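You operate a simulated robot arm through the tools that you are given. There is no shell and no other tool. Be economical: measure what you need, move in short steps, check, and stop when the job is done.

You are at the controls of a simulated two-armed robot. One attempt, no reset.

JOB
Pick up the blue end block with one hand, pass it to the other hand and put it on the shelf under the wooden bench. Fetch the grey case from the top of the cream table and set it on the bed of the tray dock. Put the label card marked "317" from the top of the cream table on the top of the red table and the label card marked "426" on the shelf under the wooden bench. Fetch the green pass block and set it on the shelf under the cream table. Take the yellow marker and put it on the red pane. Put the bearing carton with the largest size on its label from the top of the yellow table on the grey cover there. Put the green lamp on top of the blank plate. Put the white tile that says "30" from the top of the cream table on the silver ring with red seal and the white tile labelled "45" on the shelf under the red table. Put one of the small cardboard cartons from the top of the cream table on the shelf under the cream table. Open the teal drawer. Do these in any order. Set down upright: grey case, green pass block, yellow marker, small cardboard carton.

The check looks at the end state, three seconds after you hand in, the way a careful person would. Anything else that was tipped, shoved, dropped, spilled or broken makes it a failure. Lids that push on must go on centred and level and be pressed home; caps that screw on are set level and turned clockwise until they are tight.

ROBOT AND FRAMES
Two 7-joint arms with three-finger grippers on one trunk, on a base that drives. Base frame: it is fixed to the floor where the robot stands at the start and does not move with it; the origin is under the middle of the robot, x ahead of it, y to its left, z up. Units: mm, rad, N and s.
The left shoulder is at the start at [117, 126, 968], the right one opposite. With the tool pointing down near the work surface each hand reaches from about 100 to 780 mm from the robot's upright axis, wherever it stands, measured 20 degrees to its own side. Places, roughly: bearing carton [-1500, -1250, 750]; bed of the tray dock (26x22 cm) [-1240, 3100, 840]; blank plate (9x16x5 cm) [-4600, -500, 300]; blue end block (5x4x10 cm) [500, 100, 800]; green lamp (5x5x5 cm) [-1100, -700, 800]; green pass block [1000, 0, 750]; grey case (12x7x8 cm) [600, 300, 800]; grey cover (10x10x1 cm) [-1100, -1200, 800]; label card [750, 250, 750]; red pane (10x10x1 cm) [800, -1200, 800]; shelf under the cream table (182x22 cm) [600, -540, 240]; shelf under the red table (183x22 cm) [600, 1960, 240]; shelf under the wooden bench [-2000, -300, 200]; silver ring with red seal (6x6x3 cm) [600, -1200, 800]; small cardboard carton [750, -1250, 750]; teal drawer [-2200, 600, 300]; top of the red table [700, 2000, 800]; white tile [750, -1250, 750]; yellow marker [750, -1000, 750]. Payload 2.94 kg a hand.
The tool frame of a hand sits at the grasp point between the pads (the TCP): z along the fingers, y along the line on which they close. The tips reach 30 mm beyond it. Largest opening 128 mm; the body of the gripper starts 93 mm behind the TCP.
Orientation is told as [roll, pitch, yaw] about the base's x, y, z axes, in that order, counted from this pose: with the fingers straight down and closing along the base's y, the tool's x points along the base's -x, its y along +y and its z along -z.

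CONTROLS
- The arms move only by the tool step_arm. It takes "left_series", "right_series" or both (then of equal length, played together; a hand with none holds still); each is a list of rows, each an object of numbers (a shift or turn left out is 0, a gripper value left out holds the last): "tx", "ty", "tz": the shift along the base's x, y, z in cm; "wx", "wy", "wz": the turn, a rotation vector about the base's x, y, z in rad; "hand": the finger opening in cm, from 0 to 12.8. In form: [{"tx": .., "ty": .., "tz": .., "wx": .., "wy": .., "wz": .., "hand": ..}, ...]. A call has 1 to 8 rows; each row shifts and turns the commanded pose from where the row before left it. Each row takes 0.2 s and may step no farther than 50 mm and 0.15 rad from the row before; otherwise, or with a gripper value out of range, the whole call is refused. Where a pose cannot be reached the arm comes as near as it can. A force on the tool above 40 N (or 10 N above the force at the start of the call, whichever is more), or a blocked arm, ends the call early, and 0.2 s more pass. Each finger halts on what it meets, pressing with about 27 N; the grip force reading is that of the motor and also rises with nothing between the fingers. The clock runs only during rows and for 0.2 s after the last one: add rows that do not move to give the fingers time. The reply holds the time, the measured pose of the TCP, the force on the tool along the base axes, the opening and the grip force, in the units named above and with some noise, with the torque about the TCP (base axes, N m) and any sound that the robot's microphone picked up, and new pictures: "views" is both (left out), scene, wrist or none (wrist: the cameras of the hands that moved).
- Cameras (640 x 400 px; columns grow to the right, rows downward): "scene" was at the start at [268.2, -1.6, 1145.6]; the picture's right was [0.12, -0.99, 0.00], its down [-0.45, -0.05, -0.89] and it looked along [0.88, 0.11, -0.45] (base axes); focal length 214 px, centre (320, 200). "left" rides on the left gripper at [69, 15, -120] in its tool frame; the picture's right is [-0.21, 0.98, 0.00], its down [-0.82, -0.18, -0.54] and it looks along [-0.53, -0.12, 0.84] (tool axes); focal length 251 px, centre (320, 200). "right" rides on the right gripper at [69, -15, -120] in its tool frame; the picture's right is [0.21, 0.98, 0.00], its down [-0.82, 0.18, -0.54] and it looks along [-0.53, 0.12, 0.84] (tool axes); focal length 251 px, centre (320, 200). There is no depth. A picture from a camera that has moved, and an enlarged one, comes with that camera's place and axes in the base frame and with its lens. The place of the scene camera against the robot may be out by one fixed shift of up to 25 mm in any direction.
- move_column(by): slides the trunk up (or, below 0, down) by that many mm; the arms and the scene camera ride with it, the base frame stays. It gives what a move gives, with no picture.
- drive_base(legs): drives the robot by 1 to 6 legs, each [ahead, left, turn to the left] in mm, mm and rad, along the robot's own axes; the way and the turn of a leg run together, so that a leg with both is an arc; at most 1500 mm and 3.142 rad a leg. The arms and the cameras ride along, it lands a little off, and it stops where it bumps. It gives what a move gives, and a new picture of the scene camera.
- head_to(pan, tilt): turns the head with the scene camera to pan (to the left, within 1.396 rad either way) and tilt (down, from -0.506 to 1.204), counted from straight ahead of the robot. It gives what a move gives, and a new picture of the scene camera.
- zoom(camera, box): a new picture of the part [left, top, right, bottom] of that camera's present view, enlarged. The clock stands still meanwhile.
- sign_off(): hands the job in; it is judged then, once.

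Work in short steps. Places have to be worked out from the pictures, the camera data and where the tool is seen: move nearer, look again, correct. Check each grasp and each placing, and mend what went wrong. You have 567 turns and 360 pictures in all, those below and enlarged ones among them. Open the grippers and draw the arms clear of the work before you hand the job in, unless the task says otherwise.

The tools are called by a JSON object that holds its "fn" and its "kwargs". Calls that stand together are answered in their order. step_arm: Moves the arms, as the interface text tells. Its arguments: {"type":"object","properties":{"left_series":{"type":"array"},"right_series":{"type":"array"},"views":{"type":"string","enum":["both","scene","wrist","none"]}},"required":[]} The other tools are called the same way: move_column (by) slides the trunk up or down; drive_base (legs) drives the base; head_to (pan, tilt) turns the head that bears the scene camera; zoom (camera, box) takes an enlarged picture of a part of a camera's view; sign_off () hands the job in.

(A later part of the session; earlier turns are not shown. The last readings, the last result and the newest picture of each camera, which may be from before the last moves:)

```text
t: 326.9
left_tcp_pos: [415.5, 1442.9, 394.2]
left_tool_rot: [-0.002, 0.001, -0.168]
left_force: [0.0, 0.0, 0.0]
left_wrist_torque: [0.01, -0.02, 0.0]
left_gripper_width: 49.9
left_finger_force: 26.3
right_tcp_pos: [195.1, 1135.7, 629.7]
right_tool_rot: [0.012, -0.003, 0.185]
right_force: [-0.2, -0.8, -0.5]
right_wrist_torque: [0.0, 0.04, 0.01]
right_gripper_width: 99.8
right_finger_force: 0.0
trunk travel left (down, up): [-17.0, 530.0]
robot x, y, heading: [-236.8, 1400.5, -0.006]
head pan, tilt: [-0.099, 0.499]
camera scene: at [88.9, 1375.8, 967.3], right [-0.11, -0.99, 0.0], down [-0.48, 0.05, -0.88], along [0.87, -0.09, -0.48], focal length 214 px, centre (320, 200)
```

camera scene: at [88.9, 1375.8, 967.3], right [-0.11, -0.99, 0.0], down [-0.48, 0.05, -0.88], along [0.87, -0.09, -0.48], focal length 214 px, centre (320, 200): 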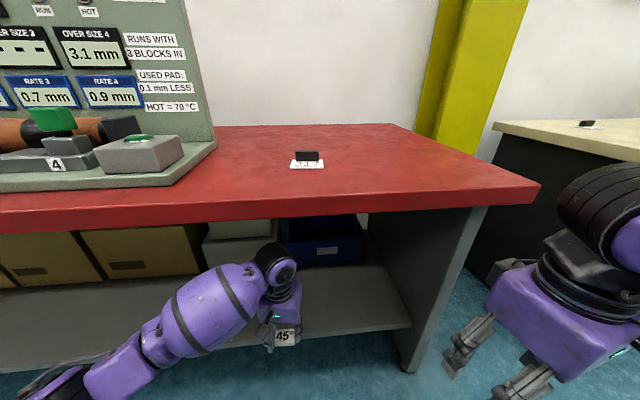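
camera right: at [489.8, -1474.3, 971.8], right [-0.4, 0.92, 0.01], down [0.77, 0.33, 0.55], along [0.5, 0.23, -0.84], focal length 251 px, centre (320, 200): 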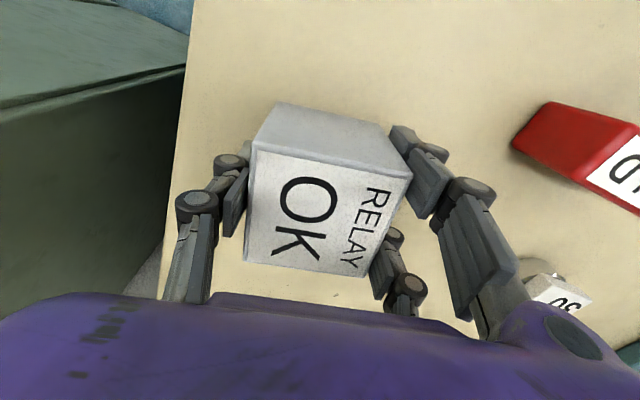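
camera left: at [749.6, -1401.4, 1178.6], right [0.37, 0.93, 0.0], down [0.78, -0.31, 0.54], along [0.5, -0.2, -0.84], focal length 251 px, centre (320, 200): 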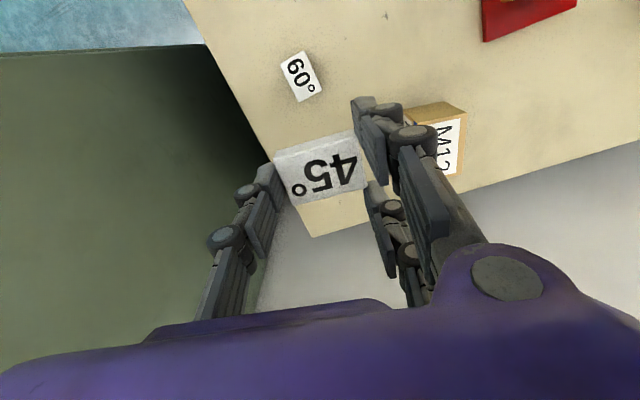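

The right wrist would near the table edge, so I raise the right hand above table height first.

{"fn": "step_arm", "kwargs": {"right_series": [{"tz": 4.5}, {"tz": 4.5}, {"tz": 4.5}, {"tz": 4.5}, {"tz": 4.5}, {"tz": 4.5}, {"tz": 4}], "views": "none"}}

{"fn": "drive_base", "kwargs": {"legs": [[150, 0, 0]]}}

{"fn": "step_arm", "kwargs": {"left_series": [{"tz": -4}, {"tz": -4}, {"tz": -1}], "views": "wrist"}}

```text
t: 328.5
left_tcp_pos: [414.4, 1442.1, 395.3]
left_tool_rot: [-0.002, -0.002, -0.167]
left_force: [0.0, -0.1, 0.4]
left_wrist_torque: [0.0, 0.01, -0.01]
left_gripper_width: 50.1
left_finger_force: 26.7
right_tcp_pos: [192.0, 1136.8, 940.4]
right_tool_rot: [0.011, -0.008, 0.183]
right_force: [0.0, -1.1, 0.5]
right_wrist_torque: [0.02, 0.05, 0.02]
right_gripper_width: 100.1
right_finger_force: 0.0
trunk travel left (down, up): [-17.0, 530.0]
robot x, y, heading: [-236.3, 1401.3, -0.008]
head pan, tilt: [-0.099, 0.499]
```

```text
t: 329.9
left_tcp_pos: [565.0, 1438.8, 392.8]
left_tool_rot: [-0.002, 0.002, -0.17]
left_force: [0.3, 0.5, -0.3]
left_wrist_torque: [0.0, 0.02, 0.0]
left_gripper_width: 49.9
left_finger_force: 27.0
right_tcp_pos: [342.0, 1133.3, 939.1]
right_tool_rot: [0.01, -0.004, 0.179]
right_force: [0.4, -0.4, 0.4]
right_wrist_torque: [-0.01, 0.01, -0.02]
right_gripper_width: 99.9
right_finger_force: 0.0
trunk travel left (down, up): [-17.0, 530.0]
robot x, y, heading: [-82.4, 1399.3, -0.016]
head pan, tilt: [-0.099, 0.499]
camera scene: at [239.0, 1372.9, 967.2], right [-0.11, -0.99, 0.0], down [-0.48, 0.05, -0.88], along [0.87, -0.1, -0.48], focal length 214 px, centre (320, 200)
```

scene: 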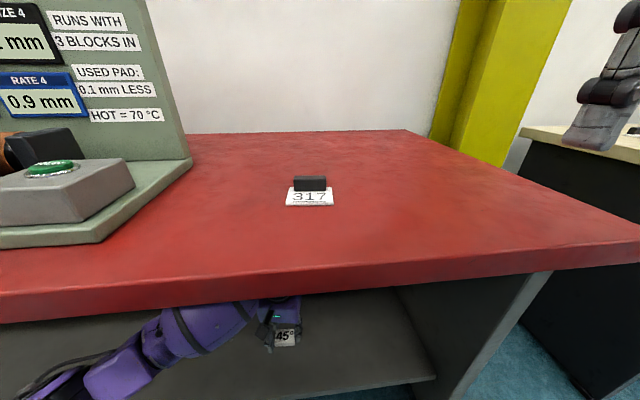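

```text
t: 330.7
left_tcp_pos: [564.4, 1438.3, 304.9]
left_tool_rot: [-0.002, 0.001, -0.171]
left_force: [-0.3, 0.0, -0.2]
left_wrist_torque: [0.01, 0.02, 0.03]
left_gripper_width: 49.9
left_finger_force: 27.0
right_tcp_pos: [339.8, 1132.5, 939.7]
right_tool_rot: [0.011, -0.007, 0.181]
right_force: [-0.2, 0.5, -0.3]
right_wrist_torque: [-0.01, 0.0, 0.07]
right_gripper_width: 99.8
right_finger_force: 0.1
trunk travel left (down, up): [-17.0, 530.0]
robot x, y, heading: [-82.8, 1399.5, -0.013]
head pan, tilt: [-0.099, 0.499]
camera left: at [500.3, 1466.6, 424.8], right [0.38, 0.93, 0.0], down [0.78, -0.32, 0.54], along [0.5, -0.21, -0.84], focal length 251 px, centre (320, 200)
```

left: 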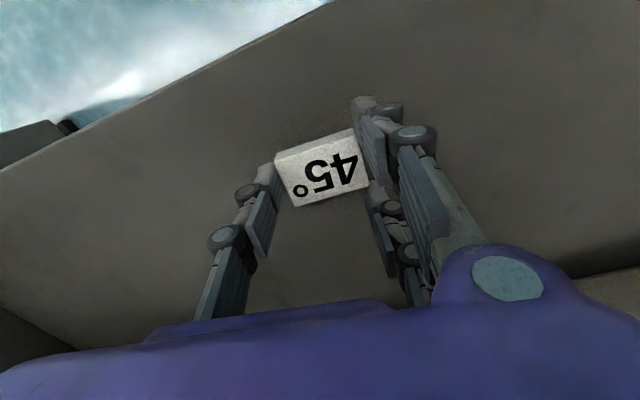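

The tile is over the shelf. I lower to contact.

{"fn": "step_arm", "kwargs": {"left_series": [{"tz": -1.3}, {"tz": -0.5}, {"tz": -0.4}, {"tz": -0.3}], "views": "none"}}

```text
t: 331.7
left_tcp_pos: [567.4, 1439.2, 282.3]
left_tool_rot: [-0.002, -0.005, -0.172]
left_force: [-4.7, 2.2, 27.3]
left_wrist_torque: [0.17, 0.44, -0.02]
left_gripper_width: 50.5
left_finger_force: 26.9
right_tcp_pos: [338.9, 1132.6, 940.8]
right_tool_rot: [0.011, -0.007, 0.18]
right_force: [0.1, 0.5, 0.0]
right_wrist_torque: [-0.02, 0.04, -0.02]
right_gripper_width: 99.9
right_finger_force: 0.0
trunk travel left (down, up): [-17.0, 530.0]
robot x, y, heading: [-84.5, 1397.3, -0.012]
head pan, tilt: [-0.099, 0.499]
```

Contact. Relieve, open, rise and look.

{"fn": "step_arm", "kwargs": {"left_series": [{"tz": 0.2}, {"hand": 8}, {}, {"tz": 3}, {"tz": 4}, {"tz": 3}], "views": "wrist"}}

```text
t: 333.1
left_tcp_pos: [565.4, 1439.3, 381.5]
left_tool_rot: [-0.002, -0.001, -0.172]
left_force: [1.2, -0.8, 0.2]
left_wrist_torque: [-0.01, -0.02, -0.02]
left_gripper_width: 80.0
left_finger_force: 0.0
right_tcp_pos: [341.1, 1132.4, 938.9]
right_tool_rot: [0.01, -0.005, 0.179]
right_force: [-0.3, 0.3, 0.7]
right_wrist_torque: [-0.01, 0.03, 0.0]
right_gripper_width: 99.8
right_finger_force: 0.1
trunk travel left (down, up): [-17.0, 530.0]
robot x, y, heading: [-84.2, 1399.2, -0.011]
head pan, tilt: [-0.099, 0.499]
camera left: at [501.0, 1466.2, 500.9], right [0.38, 0.93, 0.0], down [0.78, -0.32, 0.54], along [0.5, -0.2, -0.84], focal length 251 px, centre (320, 200)
```

left: 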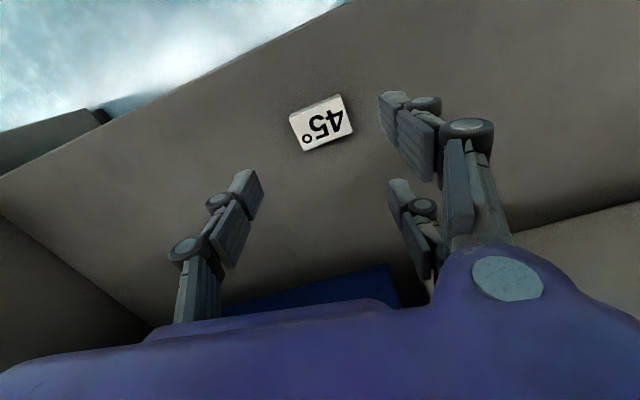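

Tile 45 lies on the shelf. I back out, raise the trunk and return to the left end of the cream table for the blue block.

{"fn": "drive_base", "kwargs": {"legs": [[-350, 0, 0], [0, -1200, 0]]}}

{"fn": "move_column", "kwargs": {"by": 400}}

{"fn": "step_arm", "kwargs": {"left_series": [{"tz": 4.5}, {"tz": 4.5}, {"tz": 4.5}, {"tz": 4.5}, {"tz": 4.5}, {"tz": 4.5}, {"tz": 4.5, "wz": 0.08}, {"tz": 4.5, "wz": 0.09}], "views": "scene"}}

```text
t: 345.8
left_tcp_pos: [192.0, 233.8, 380.4]
left_tool_rot: [-0.001, 0.0, -0.177]
left_force: [-0.1, -1.3, -0.1]
left_wrist_torque: [0.0, 0.0, 0.0]
left_gripper_width: 80.1
left_finger_force: 0.1
right_tcp_pos: [-35.5, -69.8, 939.3]
right_tool_rot: [0.011, -0.006, 0.173]
right_force: [0.2, 1.1, 0.0]
right_wrist_torque: [0.01, 0.01, 0.03]
right_gripper_width: 99.9
right_finger_force: 0.0
trunk travel left (down, up): [-17.0, 530.0]
robot x, y, heading: [-459.1, 197.4, -0.017]
head pan, tilt: [-0.099, 0.499]
camera scene: at [-135.6, 171.3, 967.3], right [-0.12, -0.99, 0.0], down [-0.48, 0.06, -0.88], along [0.87, -0.1, -0.48], focal length 214 px, centre (320, 200)
```

scene: 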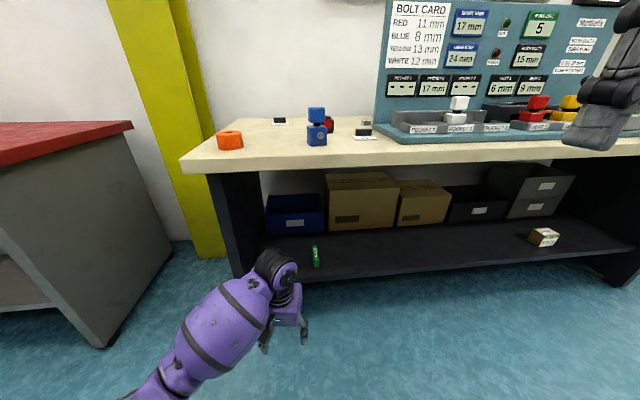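

```text
t: 349.6
left_tcp_pos: [191.3, 235.7, 781.0]
left_tool_rot: [-0.001, 0.002, -0.178]
left_force: [-0.9, 0.0, -0.4]
left_wrist_torque: [-0.03, 0.0, 0.03]
left_gripper_width: 79.9
left_finger_force: 0.0
right_tcp_pos: [-34.7, -68.6, 1339.2]
right_tool_rot: [0.009, -0.007, 0.173]
right_force: [0.3, -0.6, -0.2]
right_wrist_torque: [0.0, -0.02, 0.03]
right_gripper_width: 99.9
right_finger_force: 0.0
trunk travel left (down, up): [-417.0, 130.0]
robot x, y, heading: [-460.0, 195.5, -0.019]
head pan, tilt: [-0.099, 0.499]
```

```text
t: 351.4
left_tcp_pos: [188.3, 233.8, 1141.4]
left_tool_rot: [0.0, 0.003, -0.009]
left_force: [0.5, -0.6, -0.2]
left_wrist_torque: [0.01, -0.02, 0.02]
left_gripper_width: 80.3
left_finger_force: 0.1
right_tcp_pos: [-37.1, -70.4, 1340.8]
right_tool_rot: [0.009, -0.007, 0.172]
right_force: [-0.2, 0.0, -0.1]
right_wrist_torque: [0.0, -0.03, 0.01]
right_gripper_width: 100.2
right_finger_force: 0.1
trunk travel left (down, up): [-417.0, 130.0]
robot x, y, heading: [-460.1, 200.6, -0.024]
head pan, tilt: [-0.099, 0.499]
camera scene: at [-261.8, 173.6, 1385.5], right [-0.12, -0.99, 0.0], down [-0.47, 0.06, -0.88], along [0.87, -0.1, -0.48], focal length 214 px, centre (320, 200)
```

scene: 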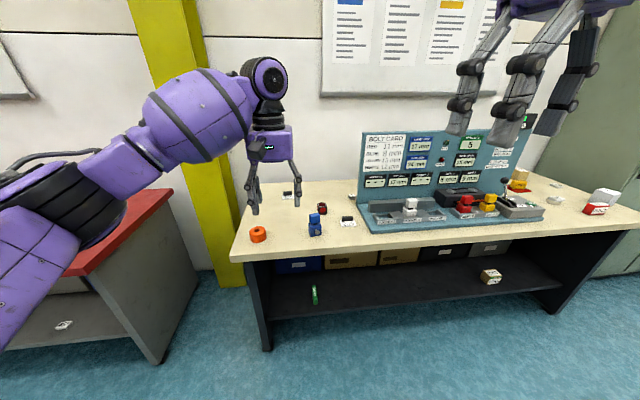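

All placed items look right. I square up and drive toward the blue block.

{"fn": "drive_base", "kwargs": {"legs": [[0, 0, 0.022], [450, 30, 0]]}}

{"fn": "step_arm", "kwargs": {"right_series": [{"tz": -4.5, "wz": -0.09}, {"tz": -4.5, "wz": -0.08}, {"tz": -4.5}, {"tz": -4.5}, {"tz": -4.5, "ty": 1}, {"tz": -4, "ty": 2}, {"ty": 3, "tx": -1}, {"ty": 3, "tx": -1}], "views": "both"}}

```text
t: 354.5
left_tcp_pos: [639.4, 276.1, 1141.2]
left_tool_rot: [-0.002, 0.0, 0.01]
left_force: [-0.5, 0.7, -0.2]
left_wrist_torque: [0.0, -0.02, 0.0]
left_gripper_width: 79.9
left_finger_force: 0.0
right_tcp_pos: [420.0, -31.1, 1340.4]
right_tool_rot: [0.011, -0.006, 0.191]
right_force: [0.0, 0.7, -0.5]
right_wrist_torque: [-0.04, 0.05, 0.0]
right_gripper_width: 99.7
right_finger_force: 0.1
trunk travel left (down, up): [-417.0, 130.0]
robot x, y, heading: [-12.5, 228.5, -0.0]
head pan, tilt: [-0.099, 0.499]
camera scene: at [189.9, 207.5, 1385.4], right [-0.1, -0.99, 0.0], down [-0.48, 0.05, -0.88], along [0.87, -0.09, -0.48], focal length 214 px, centre (320, 200)
```

scene: 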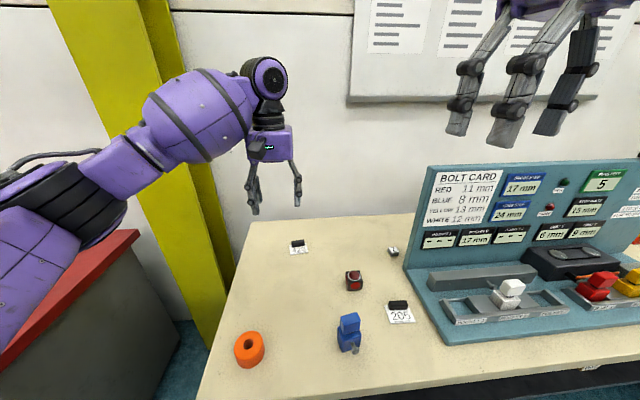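

```text
t: 356.3
left_tcp_pos: [638.9, 274.9, 1141.5]
left_tool_rot: [-0.001, 0.0, 0.01]
left_force: [-0.7, 0.6, 0.2]
left_wrist_torque: [0.0, 0.01, 0.0]
left_gripper_width: 79.9
left_finger_force: 0.0
right_tcp_pos: [398.6, 58.7, 1074.3]
right_tool_rot: [0.01, -0.005, 0.021]
right_force: [-0.5, 0.4, -1.2]
right_wrist_torque: [-0.04, 0.01, -0.03]
right_gripper_width: 100.1
right_finger_force: 0.0
trunk travel left (down, up): [-417.0, 130.0]
robot x, y, heading: [-11.9, 228.4, 0.0]
head pan, tilt: [-0.099, 0.499]
camera scene: at [190.3, 208.8, 1385.3], right [-0.1, -0.99, 0.0], down [-0.48, 0.05, -0.88], along [0.87, -0.09, -0.48], focal length 214 px, centre (320, 200)
camera right: at [329.4, 40.4, 1194.3], right [-0.23, 0.97, 0.01], down [0.81, 0.19, 0.55], along [0.53, 0.14, -0.84], focal length 251 px, centre (320, 200)
```

scene: 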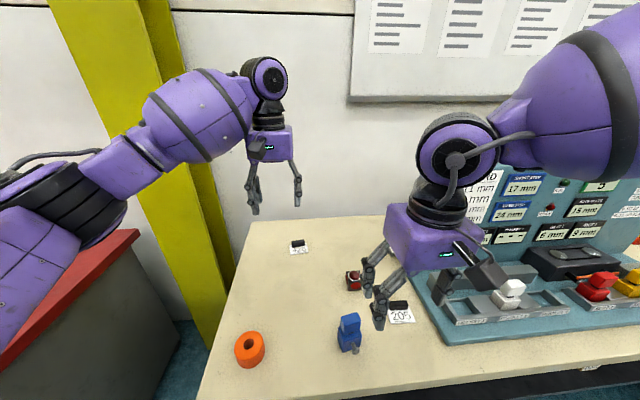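
right: 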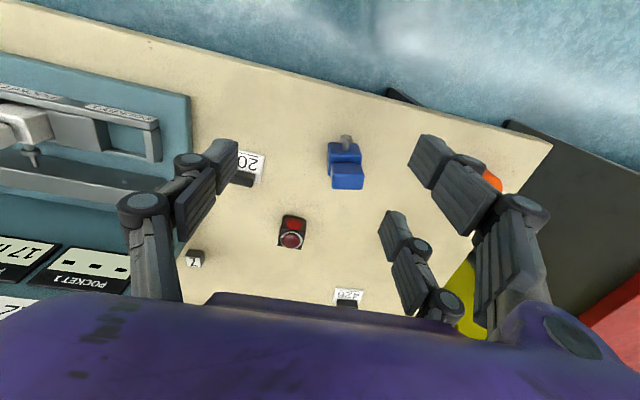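

{"fn": "zoom", "kwargs": {"camera": "right", "box": [290, 110, 410, 210]}}

{"fn": "zoom", "kwargs": {"camera": "scene", "box": [310, 290, 400, 365]}}

```text
4.00 times, centred on (350, 160) of right
camera zoom: at [329.4, 40.4, 1194.3], right [-0.23, 0.97, 0.01], down [0.81, 0.19, 0.55], along [0.53, 0.14, -0.84], focal length 1006 px, centre (200, 360)
```

zoom: 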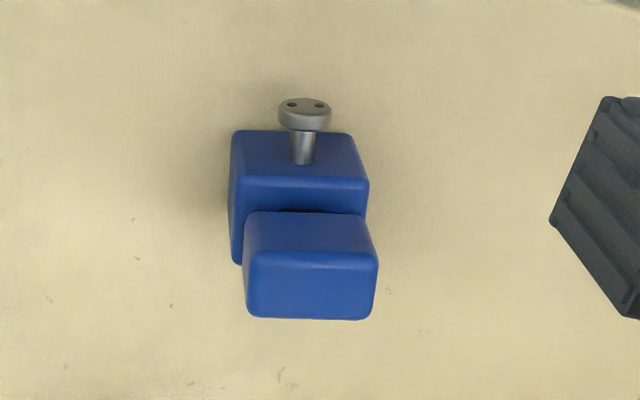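

```text
5.33 times, centred on (355, 328) of scene
camera zoom: at [190.3, 208.8, 1385.3], right [-0.1, -0.99, 0.0], down [-0.48, 0.05, -0.88], along [0.87, -0.09, -0.48], focal length 1144 px, centre (133, -480)
```

zoom: 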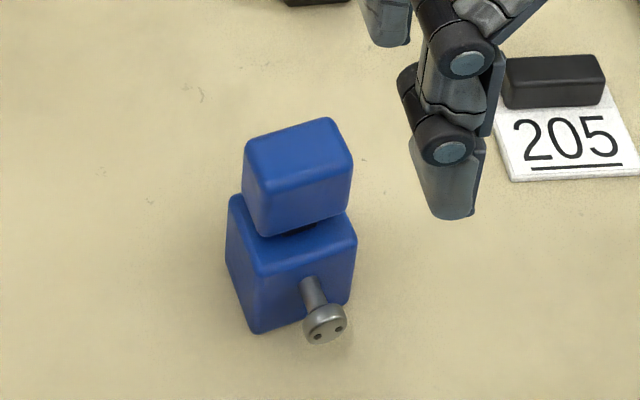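

The upper block centre is about (480,119), yaw about +0.22, top near z=900. I will grip the upper part from above with the right hand (closing front-to-back), so I yaw it to -1.35.

{"fn": "step_arm", "kwargs": {"right_series": [{"wz": -0.14, "tx": 1, "ty": 0.8}, {"wz": -0.14, "tx": 1, "ty": 0.8}, {"wz": -0.14, "tx": 1, "ty": 0.8}, {"wz": -0.14, "tx": 1, "ty": 0.8}, {"wz": -0.14, "tx": 1, "ty": 0.8}, {"wz": -0.14, "tx": 1, "ty": 0.8}, {"wz": -0.14, "tx": 1, "ty": 0.7}, {"wz": -0.14, "tx": 1, "ty": 0.5, "hand": 7}], "views": "none"}}

{"fn": "step_arm", "kwargs": {"right_series": [{"wz": -0.13, "tz": -3}, {"wz": -0.12, "tz": -3}, {"tz": -2}], "views": "wrist"}}

```text
t: 358.1
left_tcp_pos: [639.7, 276.1, 1140.9]
left_tool_rot: [-0.002, 0.001, 0.012]
left_force: [-0.2, -0.5, 0.5]
left_wrist_torque: [-0.01, 0.01, 0.03]
left_gripper_width: 79.9
left_finger_force: 0.0
right_tcp_pos: [481.9, 118.4, 1074.6]
right_tool_rot: [0.01, -0.004, -1.101]
right_force: [0.4, -0.5, 0.3]
right_wrist_torque: [0.04, 0.0, 0.0]
right_gripper_width: 69.8
right_finger_force: 0.2
trunk travel left (down, up): [-417.0, 130.0]
robot x, y, heading: [-8.7, 227.3, -0.002]
head pan, tilt: [-0.099, 0.499]
```

```text
t: 358.9
left_tcp_pos: [640.0, 275.7, 1140.8]
left_tool_rot: [-0.002, 0.001, 0.011]
left_force: [0.0, -0.2, -0.2]
left_wrist_torque: [0.04, -0.04, 0.03]
left_gripper_width: 80.1
left_finger_force: 0.0
right_tcp_pos: [480.9, 119.3, 994.0]
right_tool_rot: [0.012, -0.007, -1.351]
right_force: [0.4, 0.2, -0.1]
right_wrist_torque: [-0.01, -0.01, -0.04]
right_gripper_width: 70.0
right_finger_force: 0.0
trunk travel left (down, up): [-417.0, 130.0]
robot x, y, heading: [-11.1, 228.6, -0.002]
head pan, tilt: [-0.099, 0.499]
camera right: at [448.9, 181.8, 1114.0], right [0.91, 0.42, 0.01], down [0.35, -0.76, 0.55], along [0.24, -0.49, -0.84], focal length 251 px, centre (320, 200)
```

right: 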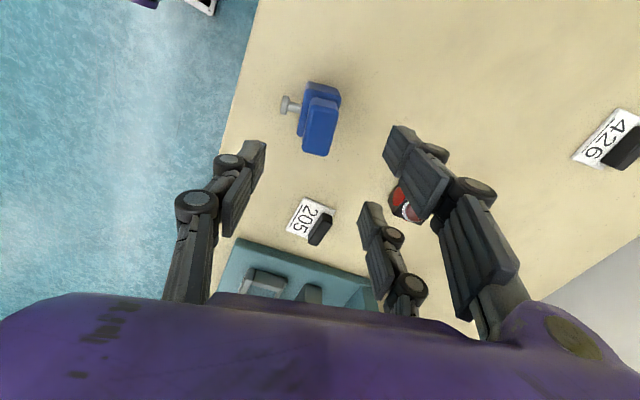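

Refined: centre (479,124), yaw ≈0.28, the top block is 27×45 mm. I adjust and descend, then grip.

{"fn": "step_arm", "kwargs": {"right_series": [{"tx": -0.2, "ty": 0.5, "wz": 0.06, "tz": -3}, {"tz": -4}, {"tz": -1.9}], "views": "wrist"}}

```text
t: 359.7
left_tcp_pos: [639.3, 275.4, 1141.1]
left_tool_rot: [-0.002, 0.002, 0.011]
left_force: [0.1, -0.5, 0.1]
left_wrist_torque: [0.03, -0.02, -0.02]
left_gripper_width: 80.1
left_finger_force: 0.0
right_tcp_pos: [478.1, 112.4, 950.2]
right_tool_rot: [0.011, -0.006, -1.288]
right_force: [0.2, 0.2, 0.0]
right_wrist_torque: [0.02, -0.01, -0.03]
right_gripper_width: 70.3
right_finger_force: 0.1
right hand out of reach, approached as far as the arm can: row 1, 2, 3
trunk travel left (down, up): [-417.0, 130.0]
robot x, y, heading: [-7.8, 229.6, 0.001]
head pan, tilt: [-0.099, 0.499]
camera right: at [442.7, 174.1, 1070.4], right [0.88, 0.48, 0.01], down [0.4, -0.74, 0.55], along [0.27, -0.48, -0.84], focal length 251 px, centre (320, 200)
```

right: 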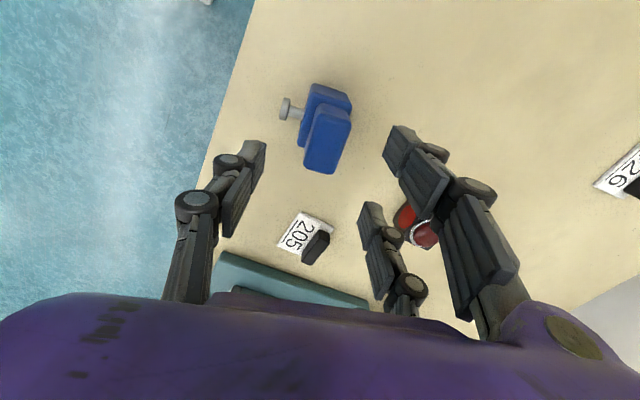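

The right arm needs more distance. I back the base 140 mm and re-extend the hand.

{"fn": "drive_base", "kwargs": {"legs": [[-140, 0, 0]]}}

{"fn": "step_arm", "kwargs": {"right_series": [{"tx": 4.7, "ty": 0.4}, {"tx": 4.7, "ty": 0.4}, {"tx": 4.6, "ty": 0.4}, {}], "views": "wrist"}}

```text
t: 361.0
left_tcp_pos: [502.3, 276.7, 1140.8]
left_tool_rot: [-0.004, 0.001, 0.012]
left_force: [-0.4, 0.1, -0.9]
left_wrist_torque: [-0.02, 0.0, -0.01]
left_gripper_width: 79.9
left_finger_force: 0.0
right_tcp_pos: [341.1, 112.5, 951.3]
right_tool_rot: [0.012, -0.004, -1.286]
right_force: [-1.4, 1.0, 0.4]
right_wrist_torque: [-0.01, -0.03, -0.01]
right_gripper_width: 70.2
right_finger_force: 0.0
trunk travel left (down, up): [-417.0, 130.0]
robot x, y, heading: [-150.0, 231.3, 0.004]
head pan, tilt: [-0.099, 0.499]
camera scene: at [53.1, 208.0, 1385.2], right [-0.1, -1.0, 0.0], down [-0.48, 0.05, -0.88], along [0.87, -0.09, -0.48], focal length 214 px, centre (320, 200)
```

scene: 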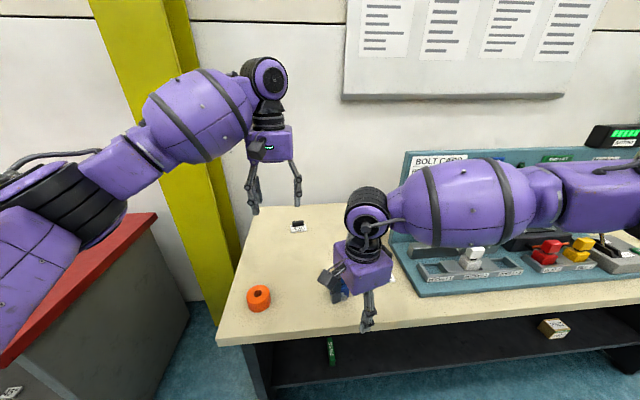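

```text
t: 362.0
left_tcp_pos: [501.0, 277.7, 1140.7]
left_tool_rot: [-0.002, -0.001, 0.012]
left_force: [0.1, 0.2, -1.2]
left_wrist_torque: [-0.03, -0.03, 0.02]
left_gripper_width: 79.9
left_finger_force: 0.1
right_tcp_pos: [394.0, 86.3, 962.9]
right_tool_rot: [0.013, -0.007, -1.287]
right_force: [0.1, 1.0, 0.1]
right_wrist_torque: [-0.04, -0.02, 0.02]
right_gripper_width: 70.2
right_finger_force: 0.2
right hand out of reach, approached as far as the arm can: row 1, 2, 3
trunk travel left (down, up): [-417.0, 130.0]
robot x, y, heading: [-151.2, 227.2, -0.003]
head pan, tilt: [-0.099, 0.499]
camera right: at [357.7, 148.3, 1083.5], right [0.88, 0.48, 0.01], down [0.4, -0.74, 0.55], along [0.27, -0.48, -0.84], focal length 251 px, centre (320, 200)
```

right: 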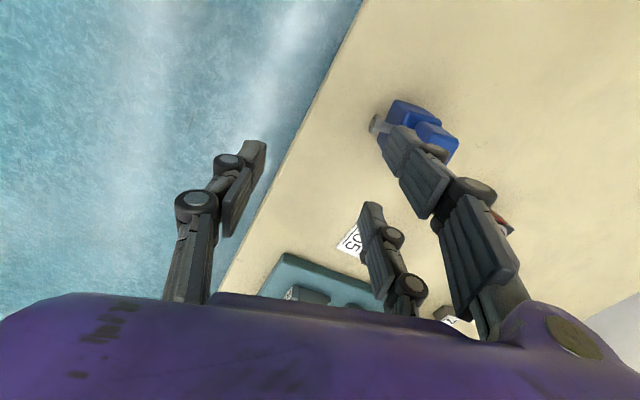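

The right arm is folded unfavourably. I lift it high with yaw back to 0 and re-extend, as in its earlier good posture.

{"fn": "step_arm", "kwargs": {"right_series": [{"tz": 4.5, "wz": 0.15}, {"tz": 4.5, "wz": 0.15}, {"tz": 4.5, "wz": 0.15, "ty": -1}, {"tz": 4.5, "wz": 0.15, "ty": -1}, {"tz": 4, "wz": 0.15, "ty": -2}, {"tz": 4, "wz": 0.15, "ty": -2}, {"tz": 3, "wz": 0.15, "ty": -3}, {"wz": 0.15, "ty": -3}], "views": "none"}}

{"fn": "step_arm", "kwargs": {"right_series": [{"tx": 4.5, "ty": -2}, {"tx": 4.5, "ty": -2}, {"tx": 4.5, "ty": -1}, {"tx": 4.5}, {"tx": 4.5}, {"tx": 3}], "views": "scene"}}

```text
t: 363.8
left_tcp_pos: [500.9, 275.6, 1140.3]
left_tool_rot: [-0.001, 0.002, 0.013]
left_force: [-0.4, -0.4, -0.2]
left_wrist_torque: [0.03, -0.01, 0.01]
left_gripper_width: 80.0
left_finger_force: 0.1
right_tcp_pos: [394.1, -34.9, 1254.8]
right_tool_rot: [0.011, -0.002, -0.087]
right_force: [0.8, 0.5, 1.5]
right_wrist_torque: [0.05, 0.02, 0.02]
right_gripper_width: 70.1
right_finger_force: 0.1
trunk travel left (down, up): [-417.0, 130.0]
robot x, y, heading: [-149.1, 227.4, 0.004]
head pan, tilt: [-0.099, 0.499]
```

```text
t: 365.2
left_tcp_pos: [500.5, 278.0, 1140.3]
left_tool_rot: [-0.002, 0.001, 0.012]
left_force: [-0.2, 0.0, 0.6]
left_wrist_torque: [0.01, -0.02, 0.0]
left_gripper_width: 80.0
left_finger_force: 0.1
right_tcp_pos: [497.1, -109.1, 1240.6]
right_tool_rot: [0.011, -0.006, -0.088]
right_force: [0.3, 0.4, 0.0]
right_wrist_torque: [-0.01, -0.04, -0.01]
right_gripper_width: 70.1
right_finger_force: 0.1
right hand out of reach, approached as far as the arm can: row 3, 4, 5, 6
trunk travel left (down, up): [-417.0, 130.0]
robot x, y, heading: [-146.4, 228.8, -0.002]
head pan, tilt: [-0.099, 0.499]
camera scene: at [52.1, 208.3, 1385.4], right [-0.1, -1.0, 0.0], down [-0.48, 0.05, -0.88], along [0.87, -0.09, -0.48], focal length 214 px, centre (320, 200)
```

scene: 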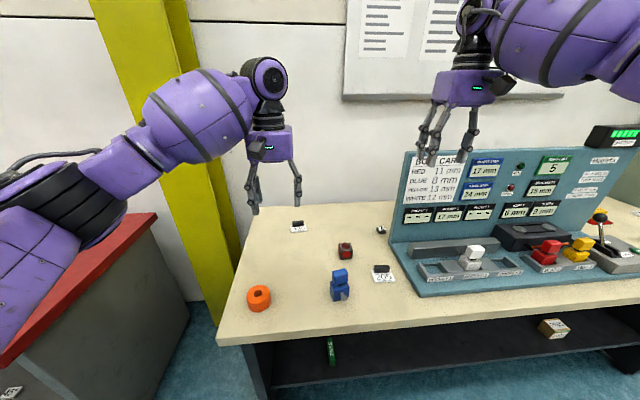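

Now I approach the block again from this posture, turning the yaw on the way down.

{"fn": "step_arm", "kwargs": {"right_series": [{"tx": -0.5, "ty": 3, "tz": -2, "wz": -0.15}, {"ty": 3, "tz": -2, "wz": -0.15}, {"ty": 3, "tz": -2, "wz": -0.15}, {"ty": 3, "tz": -2, "wz": -0.15}, {"ty": 3, "tz": -2, "wz": -0.15}, {"ty": 3, "tz": -2, "wz": -0.15}, {"ty": 3, "tz": -2, "wz": -0.15}, {"ty": 2.3, "tz": -3, "wz": -0.15}], "views": "none"}}

{"fn": "step_arm", "kwargs": {"right_series": [{"tz": -4}, {"tz": -4}, {"tz": -3}], "views": "both"}}

```text
t: 367.0
left_tcp_pos: [502.4, 277.2, 1139.8]
left_tool_rot: [0.0, 0.002, 0.012]
left_force: [0.8, 0.7, -0.6]
left_wrist_torque: [0.03, 0.02, -0.05]
left_gripper_width: 79.8
left_finger_force: 0.1
right_tcp_pos: [464.5, 39.6, 1075.0]
right_tool_rot: [0.013, -0.003, -1.288]
right_force: [0.3, -1.2, -0.4]
right_wrist_torque: [0.0, 0.07, 0.01]
right_gripper_width: 69.8
right_finger_force: 0.1
right hand out of reach, approached as far as the arm can: row 3, 4, 5, 6, 7, 8
trunk travel left (down, up): [-417.0, 130.0]
robot x, y, heading: [-146.6, 227.2, -0.002]
head pan, tilt: [-0.099, 0.499]
```

```text
t: 367.8
left_tcp_pos: [500.1, 276.7, 1140.4]
left_tool_rot: [0.0, 0.0, 0.013]
left_force: [-0.8, 0.6, 1.0]
left_wrist_torque: [-0.01, 0.0, 0.03]
left_gripper_width: 79.8
left_finger_force: 0.1
right_tcp_pos: [467.8, 22.8, 992.5]
right_tool_rot: [0.013, -0.005, -1.286]
right_force: [-0.2, -0.1, -0.4]
right_wrist_torque: [-0.01, -0.01, 0.0]
right_gripper_width: 70.0
right_finger_force: 0.0
right hand out of reach, approached as far as the arm can: row 2, 3
trunk travel left (down, up): [-417.0, 130.0]
robot x, y, heading: [-151.9, 229.3, 0.003]
head pan, tilt: [-0.099, 0.499]
camera scene: at [52.3, 208.0, 1385.4], right [-0.1, -1.0, 0.0], down [-0.48, 0.05, -0.88], along [0.87, -0.09, -0.48], focal length 214 px, centre (320, 200)
camera right: at [432.1, 83.6, 1111.5], right [0.88, 0.48, 0.01], down [0.4, -0.74, 0.55], along [0.27, -0.48, -0.84], focal length 251 px, centre (320, 200)
```

scene: 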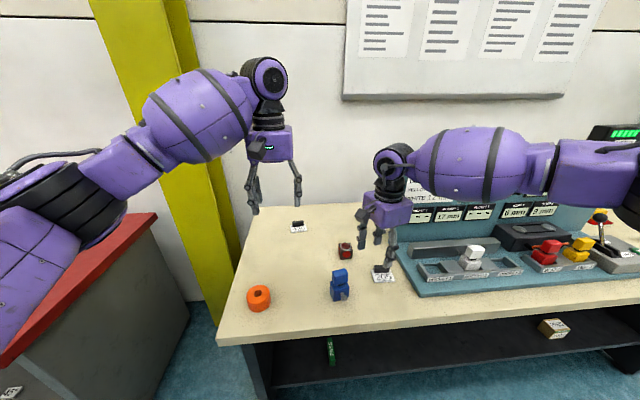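
right: 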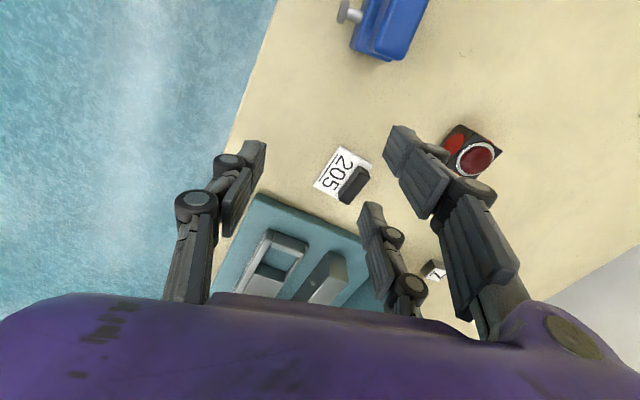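

I use the base for sideways alignment and the trunk for lowering, keeping this arm posture.

{"fn": "drive_base", "kwargs": {"legs": [[12, 101, 0]]}}

{"fn": "move_column", "kwargs": {"by": -40}}

{"fn": "step_arm", "kwargs": {"right_series": [{"hand": 6.5}], "views": "wrist"}}

```text
t: 369.4
left_tcp_pos: [512.5, 377.1, 1140.1]
left_tool_rot: [-0.002, 0.003, 0.012]
left_force: [0.9, 0.0, 0.6]
left_wrist_torque: [0.02, -0.03, -0.02]
left_gripper_width: 80.0
left_finger_force: 0.0
right_tcp_pos: [479.7, 122.5, 992.1]
right_tool_rot: [0.01, -0.006, -1.289]
right_force: [-0.4, 0.1, -0.4]
right_wrist_torque: [-0.01, -0.02, 0.01]
right_gripper_width: 69.9
right_finger_force: 0.1
trunk travel left (down, up): [-417.0, 130.0]
robot x, y, heading: [-133.7, 328.6, 0.002]
head pan, tilt: [-0.099, 0.499]
camera scene: at [64.5, 308.9, 1385.3], right [-0.1, -1.0, 0.0], down [-0.48, 0.05, -0.88], along [0.87, -0.09, -0.48], focal length 214 px, centre (320, 200)
```

scene: 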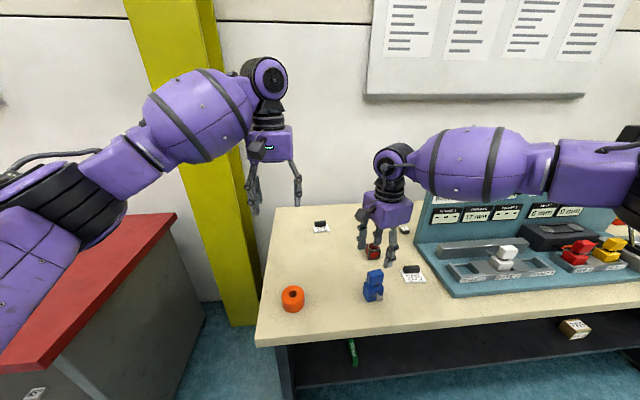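

```text
t: 370.2
left_tcp_pos: [513.3, 376.4, 1102.3]
left_tool_rot: [-0.003, 0.001, 0.012]
left_force: [-0.2, -0.7, 0.3]
left_wrist_torque: [0.02, -0.02, -0.01]
left_gripper_width: 80.1
left_finger_force: 0.0
right_tcp_pos: [479.2, 121.8, 952.0]
right_tool_rot: [0.012, -0.005, -1.288]
right_force: [1.2, 0.6, 0.4]
right_wrist_torque: [0.0, -0.03, 0.0]
right_gripper_width: 70.1
right_finger_force: 0.0
trunk travel left (down, up): [-377.0, 170.0]
robot x, y, heading: [-132.7, 331.9, -0.004]
head pan, tilt: [-0.099, 0.499]
```

```text
t: 370.6
left_tcp_pos: [513.4, 378.6, 1100.0]
left_tool_rot: [-0.004, 0.001, 0.013]
left_force: [-0.3, -0.4, 0.0]
left_wrist_torque: [0.01, 0.0, 0.0]
left_gripper_width: 80.0
left_finger_force: 0.0
right_tcp_pos: [480.0, 123.1, 951.8]
right_tool_rot: [0.011, -0.004, -1.289]
right_force: [0.3, 0.0, 0.3]
right_wrist_torque: [0.02, 0.0, 0.0]
right_gripper_width: 64.9
right_finger_force: 0.1
trunk travel left (down, up): [-377.0, 170.0]
robot x, y, heading: [-134.0, 330.1, 0.002]
head pan, tilt: [-0.099, 0.499]
camera right: at [444.4, 184.2, 1071.4], right [0.88, 0.48, 0.01], down [0.4, -0.74, 0.55], along [0.27, -0.48, -0.84], focal length 251 px, centre (320, 200)
```

right: 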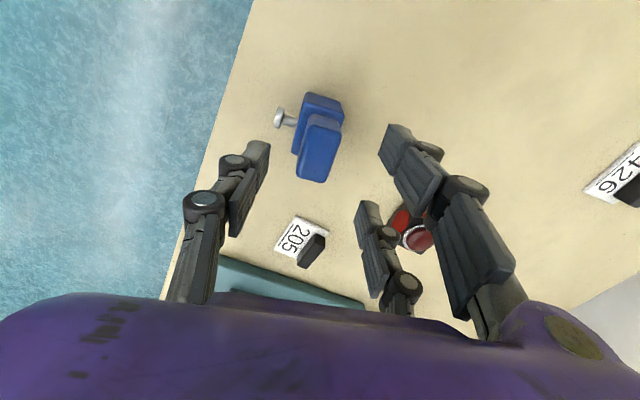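

Well aligned. Lower 47 mm with the trunk, then grip.

{"fn": "move_column", "kwargs": {"by": -47}}

{"fn": "step_arm", "kwargs": {"right_series": [{"hand": 2.5}, {"hand": 2}, {}], "views": "wrist"}}

```text
t: 371.5
left_tcp_pos: [512.9, 378.3, 1054.9]
left_tool_rot: [-0.001, -0.001, 0.011]
left_force: [0.2, -0.9, 0.1]
left_wrist_torque: [-0.01, -0.02, 0.03]
left_gripper_width: 80.0
left_finger_force: 0.1
right_tcp_pos: [479.3, 122.9, 904.3]
right_tool_rot: [0.013, -0.005, -1.287]
right_force: [-0.1, 0.4, -0.3]
right_wrist_torque: [-0.02, -0.05, -0.01]
right_gripper_width: 64.6
right_finger_force: 0.0
trunk travel left (down, up): [-330.0, 217.0]
robot x, y, heading: [-134.6, 330.9, -0.005]
head pan, tilt: [-0.099, 0.499]
```

```text
t: 372.3
left_tcp_pos: [513.7, 378.4, 1054.6]
left_tool_rot: [-0.001, 0.001, 0.013]
left_force: [-0.6, -0.4, 0.3]
left_wrist_torque: [0.01, 0.0, 0.04]
left_gripper_width: 79.9
left_finger_force: 0.2
right_tcp_pos: [480.6, 123.5, 904.6]
right_tool_rot: [0.011, -0.008, -1.289]
right_force: [0.7, 0.1, 0.3]
right_wrist_torque: [0.09, 0.01, 0.02]
right_gripper_width: 25.8
right_finger_force: 26.7
trunk travel left (down, up): [-330.0, 217.0]
robot x, y, heading: [-133.3, 330.2, 0.005]
head pan, tilt: [-0.099, 0.499]
camera right: at [444.4, 184.2, 1024.5], right [0.88, 0.48, 0.01], down [0.4, -0.74, 0.55], along [0.27, -0.48, -0.84], focal length 251 px, centre (320, 200)
```

right: 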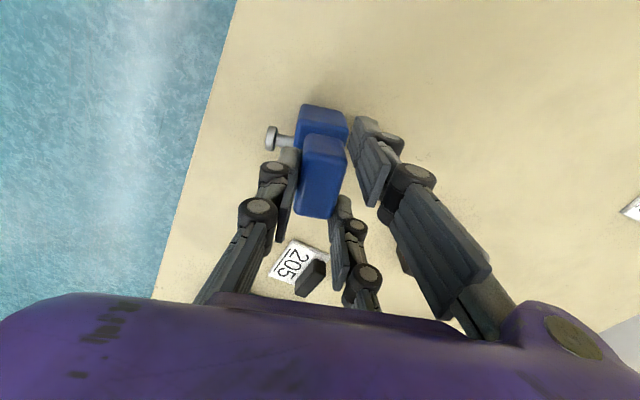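

Gripped at 26 mm. I raise the trunk fully, back off from the table, then turn the right hand's yaw to 0 so the left hand can come in from the left.

{"fn": "move_column", "kwargs": {"by": 217}}

{"fn": "drive_base", "kwargs": {"legs": [[-330, 0, 0]]}}

{"fn": "step_arm", "kwargs": {"right_series": [{"wz": 0.15}, {"wz": 0.15}, {"wz": 0.15}, {"wz": 0.15, "ty": 1}, {"wz": 0.15, "ty": 2}, {"wz": 0.15, "ty": 2}, {"wz": 0.15, "ty": 3}, {"wz": 0.15, "ty": 3}], "left_series": [{"ty": 3}, {"ty": 3}, {"ty": 3}, {"ty": 3}, {"ty": 3}, {"ty": 3}, {"ty": 2}, {"ty": 2}], "views": "scene"}}

```text
t: 374.6
left_tcp_pos: [514.4, 378.2, 1267.8]
left_tool_rot: [0.001, 0.006, 0.012]
left_force: [1.0, 0.5, -0.4]
left_wrist_torque: [0.0, 0.01, -0.05]
left_gripper_width: 79.9
left_finger_force: 0.0
right_tcp_pos: [449.2, 122.0, 1344.2]
right_tool_rot: [0.374, -0.107, -1.311]
right_force: [0.2, -0.4, -3.9]
right_wrist_torque: [-0.03, 0.04, 0.0]
right_gripper_width: 25.8
right_finger_force: 26.9
trunk travel left (down, up): [-547.0, 0.0]
robot x, y, heading: [-132.2, 330.6, -0.0]
head pan, tilt: [-0.099, 0.499]
```

```text
t: 376.8
left_tcp_pos: [183.4, 375.0, 1270.6]
left_tool_rot: [-0.002, 0.002, 0.009]
left_force: [-0.1, -0.2, -0.4]
left_wrist_torque: [0.01, 0.01, -0.02]
left_gripper_width: 80.1
left_finger_force: 0.1
right_tcp_pos: [118.2, 121.5, 1345.1]
right_tool_rot: [0.372, -0.107, -1.311]
right_force: [0.5, -0.3, -3.0]
right_wrist_torque: [0.01, 0.07, 0.0]
right_gripper_width: 25.7
right_finger_force: 26.5
trunk travel left (down, up): [-547.0, 0.0]
robot x, y, heading: [-467.7, 331.8, -0.006]
head pan, tilt: [-0.099, 0.499]
camera scene: at [-369.1, 308.8, 1530.9], right [-0.1, -0.99, 0.0], down [-0.48, 0.05, -0.88], along [0.87, -0.09, -0.48], focal length 214 px, centre (320, 200)
```

scene: 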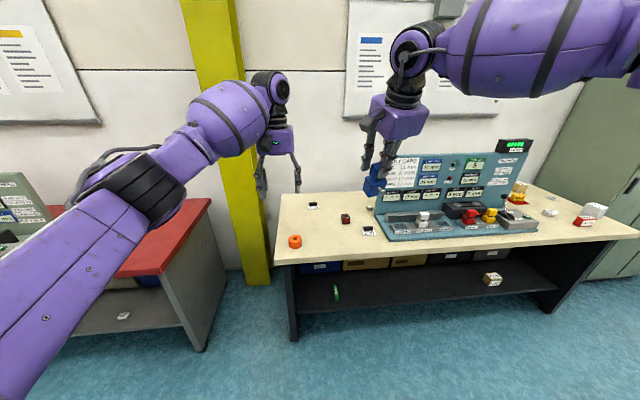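

```text
t: 378.6
left_tcp_pos: [182.9, 596.8, 1269.8]
left_tool_rot: [-0.001, 0.002, 0.009]
left_force: [0.1, -0.4, -0.4]
left_wrist_torque: [0.01, 0.02, -0.03]
left_gripper_width: 80.0
left_finger_force: 0.0
right_tcp_pos: [105.6, 154.4, 1360.0]
right_tool_rot: [0.376, -0.109, -0.312]
right_force: [-0.3, 0.9, -3.7]
right_wrist_torque: [-0.04, 0.02, 0.01]
right_gripper_width: 25.8
right_finger_force: 27.1
right hand out of reach, approached as far as the arm can: row 6, 7, 8
trunk travel left (down, up): [-547.0, 0.0]
robot x, y, heading: [-469.0, 330.7, -0.006]
head pan, tilt: [-0.099, 0.499]
camera scene: at [-370.2, 309.8, 1531.1], right [-0.1, -0.99, 0.0], down [-0.48, 0.05, -0.88], along [0.87, -0.09, -0.48], focal length 214 px, centre (320, 200)
```

scene: 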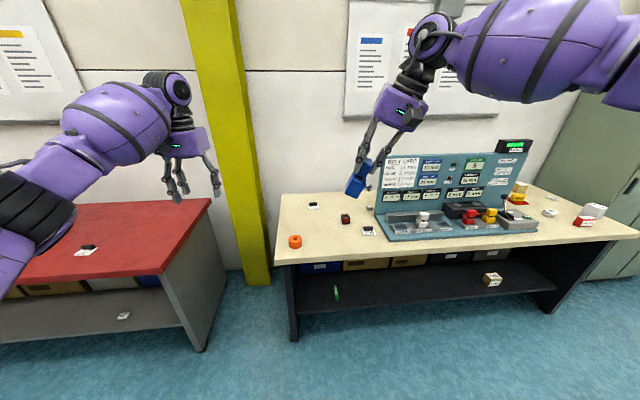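

The block tilted with the hand; I level the right hand, turn yaw to 0 and lower it.

{"fn": "step_arm", "kwargs": {"right_series": [{"wx": -0.108, "wy": 0.073, "tz": -4}, {"wx": -0.108, "wy": 0.073, "tz": -4}, {"wx": -0.108, "wy": 0.073, "tz": -4}, {"wz": 0.15, "tz": -3}, {"wz": 0.15, "tz": -2}], "views": "none"}}

```text
t: 379.8
left_tcp_pos: [183.8, 596.5, 1268.6]
left_tool_rot: [-0.002, 0.002, 0.008]
left_force: [-0.6, 0.0, -0.7]
left_wrist_torque: [0.0, 0.04, -0.01]
left_gripper_width: 80.1
left_finger_force: 0.2
right_tcp_pos: [69.9, 96.2, 1239.1]
right_tool_rot: [0.095, -0.022, 0.006]
right_force: [-0.2, 0.4, -3.6]
right_wrist_torque: [0.01, 0.04, 0.0]
right_gripper_width: 25.7
right_finger_force: 26.7
right hand out of reach, approached as far as the arm can: row 1, 2, 3
trunk travel left (down, up): [-547.0, 0.0]
robot x, y, heading: [-467.5, 333.1, -0.002]
head pan, tilt: [-0.099, 0.499]
```

Nearly level. I finish levelling and meanwhile turn the left hand: pitch -1.0, then yaw -1.57, pointing to the right.

{"fn": "step_arm", "kwargs": {"left_series": [{"wy": -0.145}, {"wy": -0.145}, {"wy": -0.145}, {"wy": -0.145}, {"wy": -0.145}, {"wy": -0.145}, {"wy": -0.13}, {"wz": -0.15}], "right_series": [{"wx": -0.095, "wy": 0.022}, {}, {}, {}, {}, {}, {}, {}], "views": "none"}}

{"fn": "step_arm", "kwargs": {"left_series": [{"wz": -0.15}, {"wz": -0.15}, {"wz": -0.15}, {"wz": -0.15, "ty": -2}, {"wz": -0.15, "ty": -2}, {"wz": -0.15, "ty": -2}, {"wz": -0.15, "ty": -2}, {"wz": -0.15, "ty": -2}], "views": "none"}}

```text
t: 381.6
left_tcp_pos: [181.9, 596.0, 1271.3]
left_tool_rot: [-0.013, -1.001, -0.137]
left_force: [-0.3, 0.1, 0.1]
left_wrist_torque: [-0.02, 0.0, -0.03]
left_gripper_width: 80.1
left_finger_force: 0.1
right_tcp_pos: [57.8, 91.9, 1240.7]
right_tool_rot: [0.002, -0.006, 0.006]
right_force: [-0.1, -0.2, -2.8]
right_wrist_torque: [0.02, 0.04, -0.03]
right_gripper_width: 25.8
right_finger_force: 27.0
right hand out of reach, approached as far as the arm can: row 1
trunk travel left (down, up): [-547.0, 0.0]
robot x, y, heading: [-467.7, 327.0, -0.004]
head pan, tilt: [-0.099, 0.499]
```

```text
t: 383.4
left_tcp_pos: [185.4, 496.1, 1270.0]
left_tool_rot: [-0.016, -0.998, -1.335]
left_force: [0.8, -1.3, 0.4]
left_wrist_torque: [-0.04, -0.01, -0.02]
left_gripper_width: 79.9
left_finger_force: 0.0
right_tcp_pos: [59.3, 91.9, 1238.8]
right_tool_rot: [0.004, -0.003, 0.005]
right_force: [-0.2, -0.5, -3.7]
right_wrist_torque: [0.03, 0.06, 0.02]
right_gripper_width: 25.6
right_finger_force: 26.7
trunk travel left (down, up): [-547.0, 0.0]
robot x, y, heading: [-468.6, 334.0, -0.005]
head pan, tilt: [-0.099, 0.499]
```

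{"fn": "step_arm", "kwargs": {"left_series": [{"tx": -1.8, "ty": -4, "tz": -0.6, "wz": -0.12}, {"tx": -1.8, "ty": -4, "tz": -0.6, "wz": -0.115}, {"tx": -1.8, "ty": -4, "tz": -0.6}, {"tx": -1.8, "ty": -4, "tz": -0.6}, {"tx": -1.8, "ty": -4, "tz": -0.6}, {"tx": -1.8, "ty": -4, "tz": -0.6}, {"tx": -1.6, "ty": -4, "tz": -0.5}], "views": "both"}}

```text
t: 385.0
left_tcp_pos: [57.9, 211.4, 1231.4]
left_tool_rot: [-0.015, -0.999, -1.57]
left_force: [-0.5, -0.3, 0.0]
left_wrist_torque: [-0.01, -0.01, 0.0]
left_gripper_width: 79.9
left_finger_force: 0.0
right_tcp_pos: [58.4, 91.1, 1241.2]
right_tool_rot: [0.003, -0.004, 0.006]
right_force: [0.5, -0.2, -3.1]
right_wrist_torque: [0.0, 0.04, 0.01]
right_gripper_width: 25.5
right_finger_force: 26.9
trunk travel left (down, up): [-547.0, 0.0]
robot x, y, heading: [-465.7, 328.3, -0.003]
head pan, tilt: [-0.099, 0.499]
camera scene: at [-371.1, 307.2, 1531.2], right [-0.1, -0.99, 0.0], down [-0.48, 0.05, -0.88], along [0.87, -0.09, -0.48], focal length 214 px, centre (320, 200)
camera left: at [74.8, 350.8, 1238.4], right [0.98, -0.13, 0.17], down [-0.17, 0.01, 0.98], along [-0.13, -0.99, -0.01], focal length 251 px, centre (320, 200)
```

scene: 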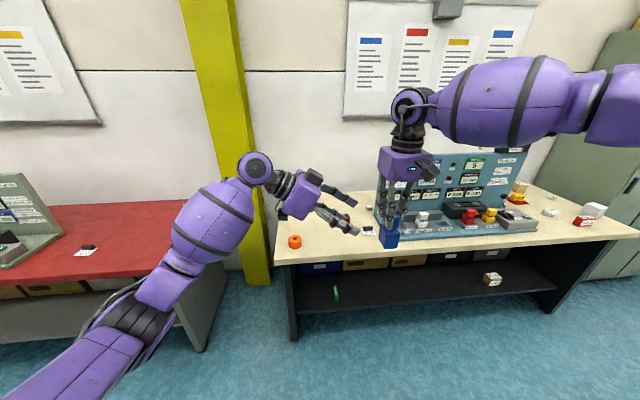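
left: 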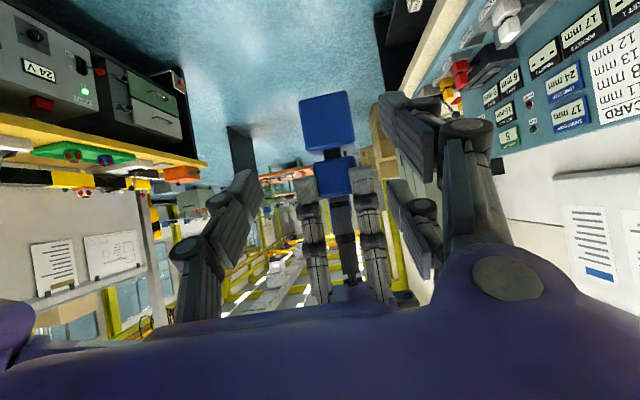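

The lower block is centred at about (63.5, y 101, 1168). I slide the left hand in along its axis.

{"fn": "step_arm", "kwargs": {"left_series": [{"tx": 0.55, "tz": 0.2, "hand": 7}, {"ty": -2.5, "tz": -1.55}, {"ty": -2.5, "tz": -1.55}, {"ty": -2.5, "tz": -1.55}, {"ty": -2.3, "tz": -1.45}], "views": "wrist"}}

```text
t: 386.2
left_tcp_pos: [63.7, 115.6, 1171.3]
left_tool_rot: [-0.018, -1.0, -1.569]
left_force: [-0.4, 0.3, -0.2]
left_wrist_torque: [0.02, -0.01, -0.02]
left_gripper_width: 70.4
left_finger_force: 0.1
right_tcp_pos: [59.2, 92.2, 1240.8]
right_tool_rot: [0.004, -0.006, 0.004]
right_force: [0.5, 0.2, -3.5]
right_wrist_torque: [0.06, -0.01, -0.01]
right_gripper_width: 25.7
right_finger_force: 26.9
trunk travel left (down, up): [-547.0, 0.0]
robot x, y, heading: [-467.0, 330.9, -0.004]
head pan, tilt: [-0.099, 0.499]
camera left: at [81.7, 253.6, 1176.7], right [0.98, -0.13, 0.17], down [-0.17, 0.01, 0.98], along [-0.13, -0.99, -0.01], focal length 251 px, centre (320, 200)
```

left: 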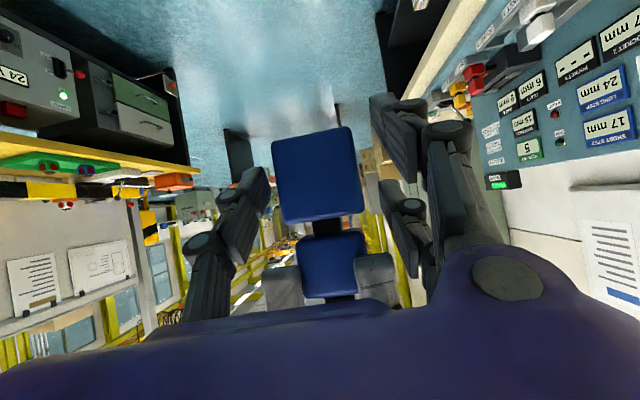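

The lower block sits between the left fingers. I close the left hand on it.

{"fn": "step_arm", "kwargs": {"left_series": [{"hand": 4}, {"hand": 3.8}, {}], "views": "wrist"}}

```text
t: 387.0
left_tcp_pos: [64.6, 117.7, 1169.6]
left_tool_rot: [-0.014, -0.999, -1.567]
left_force: [10.2, -1.6, 0.4]
left_wrist_torque: [0.23, 0.9, -0.32]
left_gripper_width: 56.1
left_finger_force: 27.5
right_tcp_pos: [57.5, 92.4, 1240.4]
right_tool_rot: [0.005, -0.002, 0.006]
right_force: [-10.5, 1.9, -2.2]
right_wrist_torque: [-0.02, -0.2, 0.55]
right_gripper_width: 25.7
right_finger_force: 27.4
trunk travel left (down, up): [-547.0, 0.0]
robot x, y, heading: [-465.2, 330.5, -0.002]
head pan, tilt: [-0.099, 0.499]
camera left: at [82.1, 255.5, 1177.0], right [0.98, -0.12, 0.17], down [-0.17, 0.01, 0.98], along [-0.12, -0.99, -0.01], focal length 251 px, centre (320, 200)
```

left: 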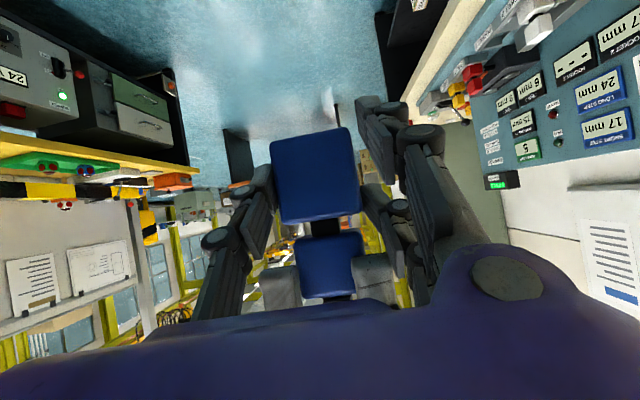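

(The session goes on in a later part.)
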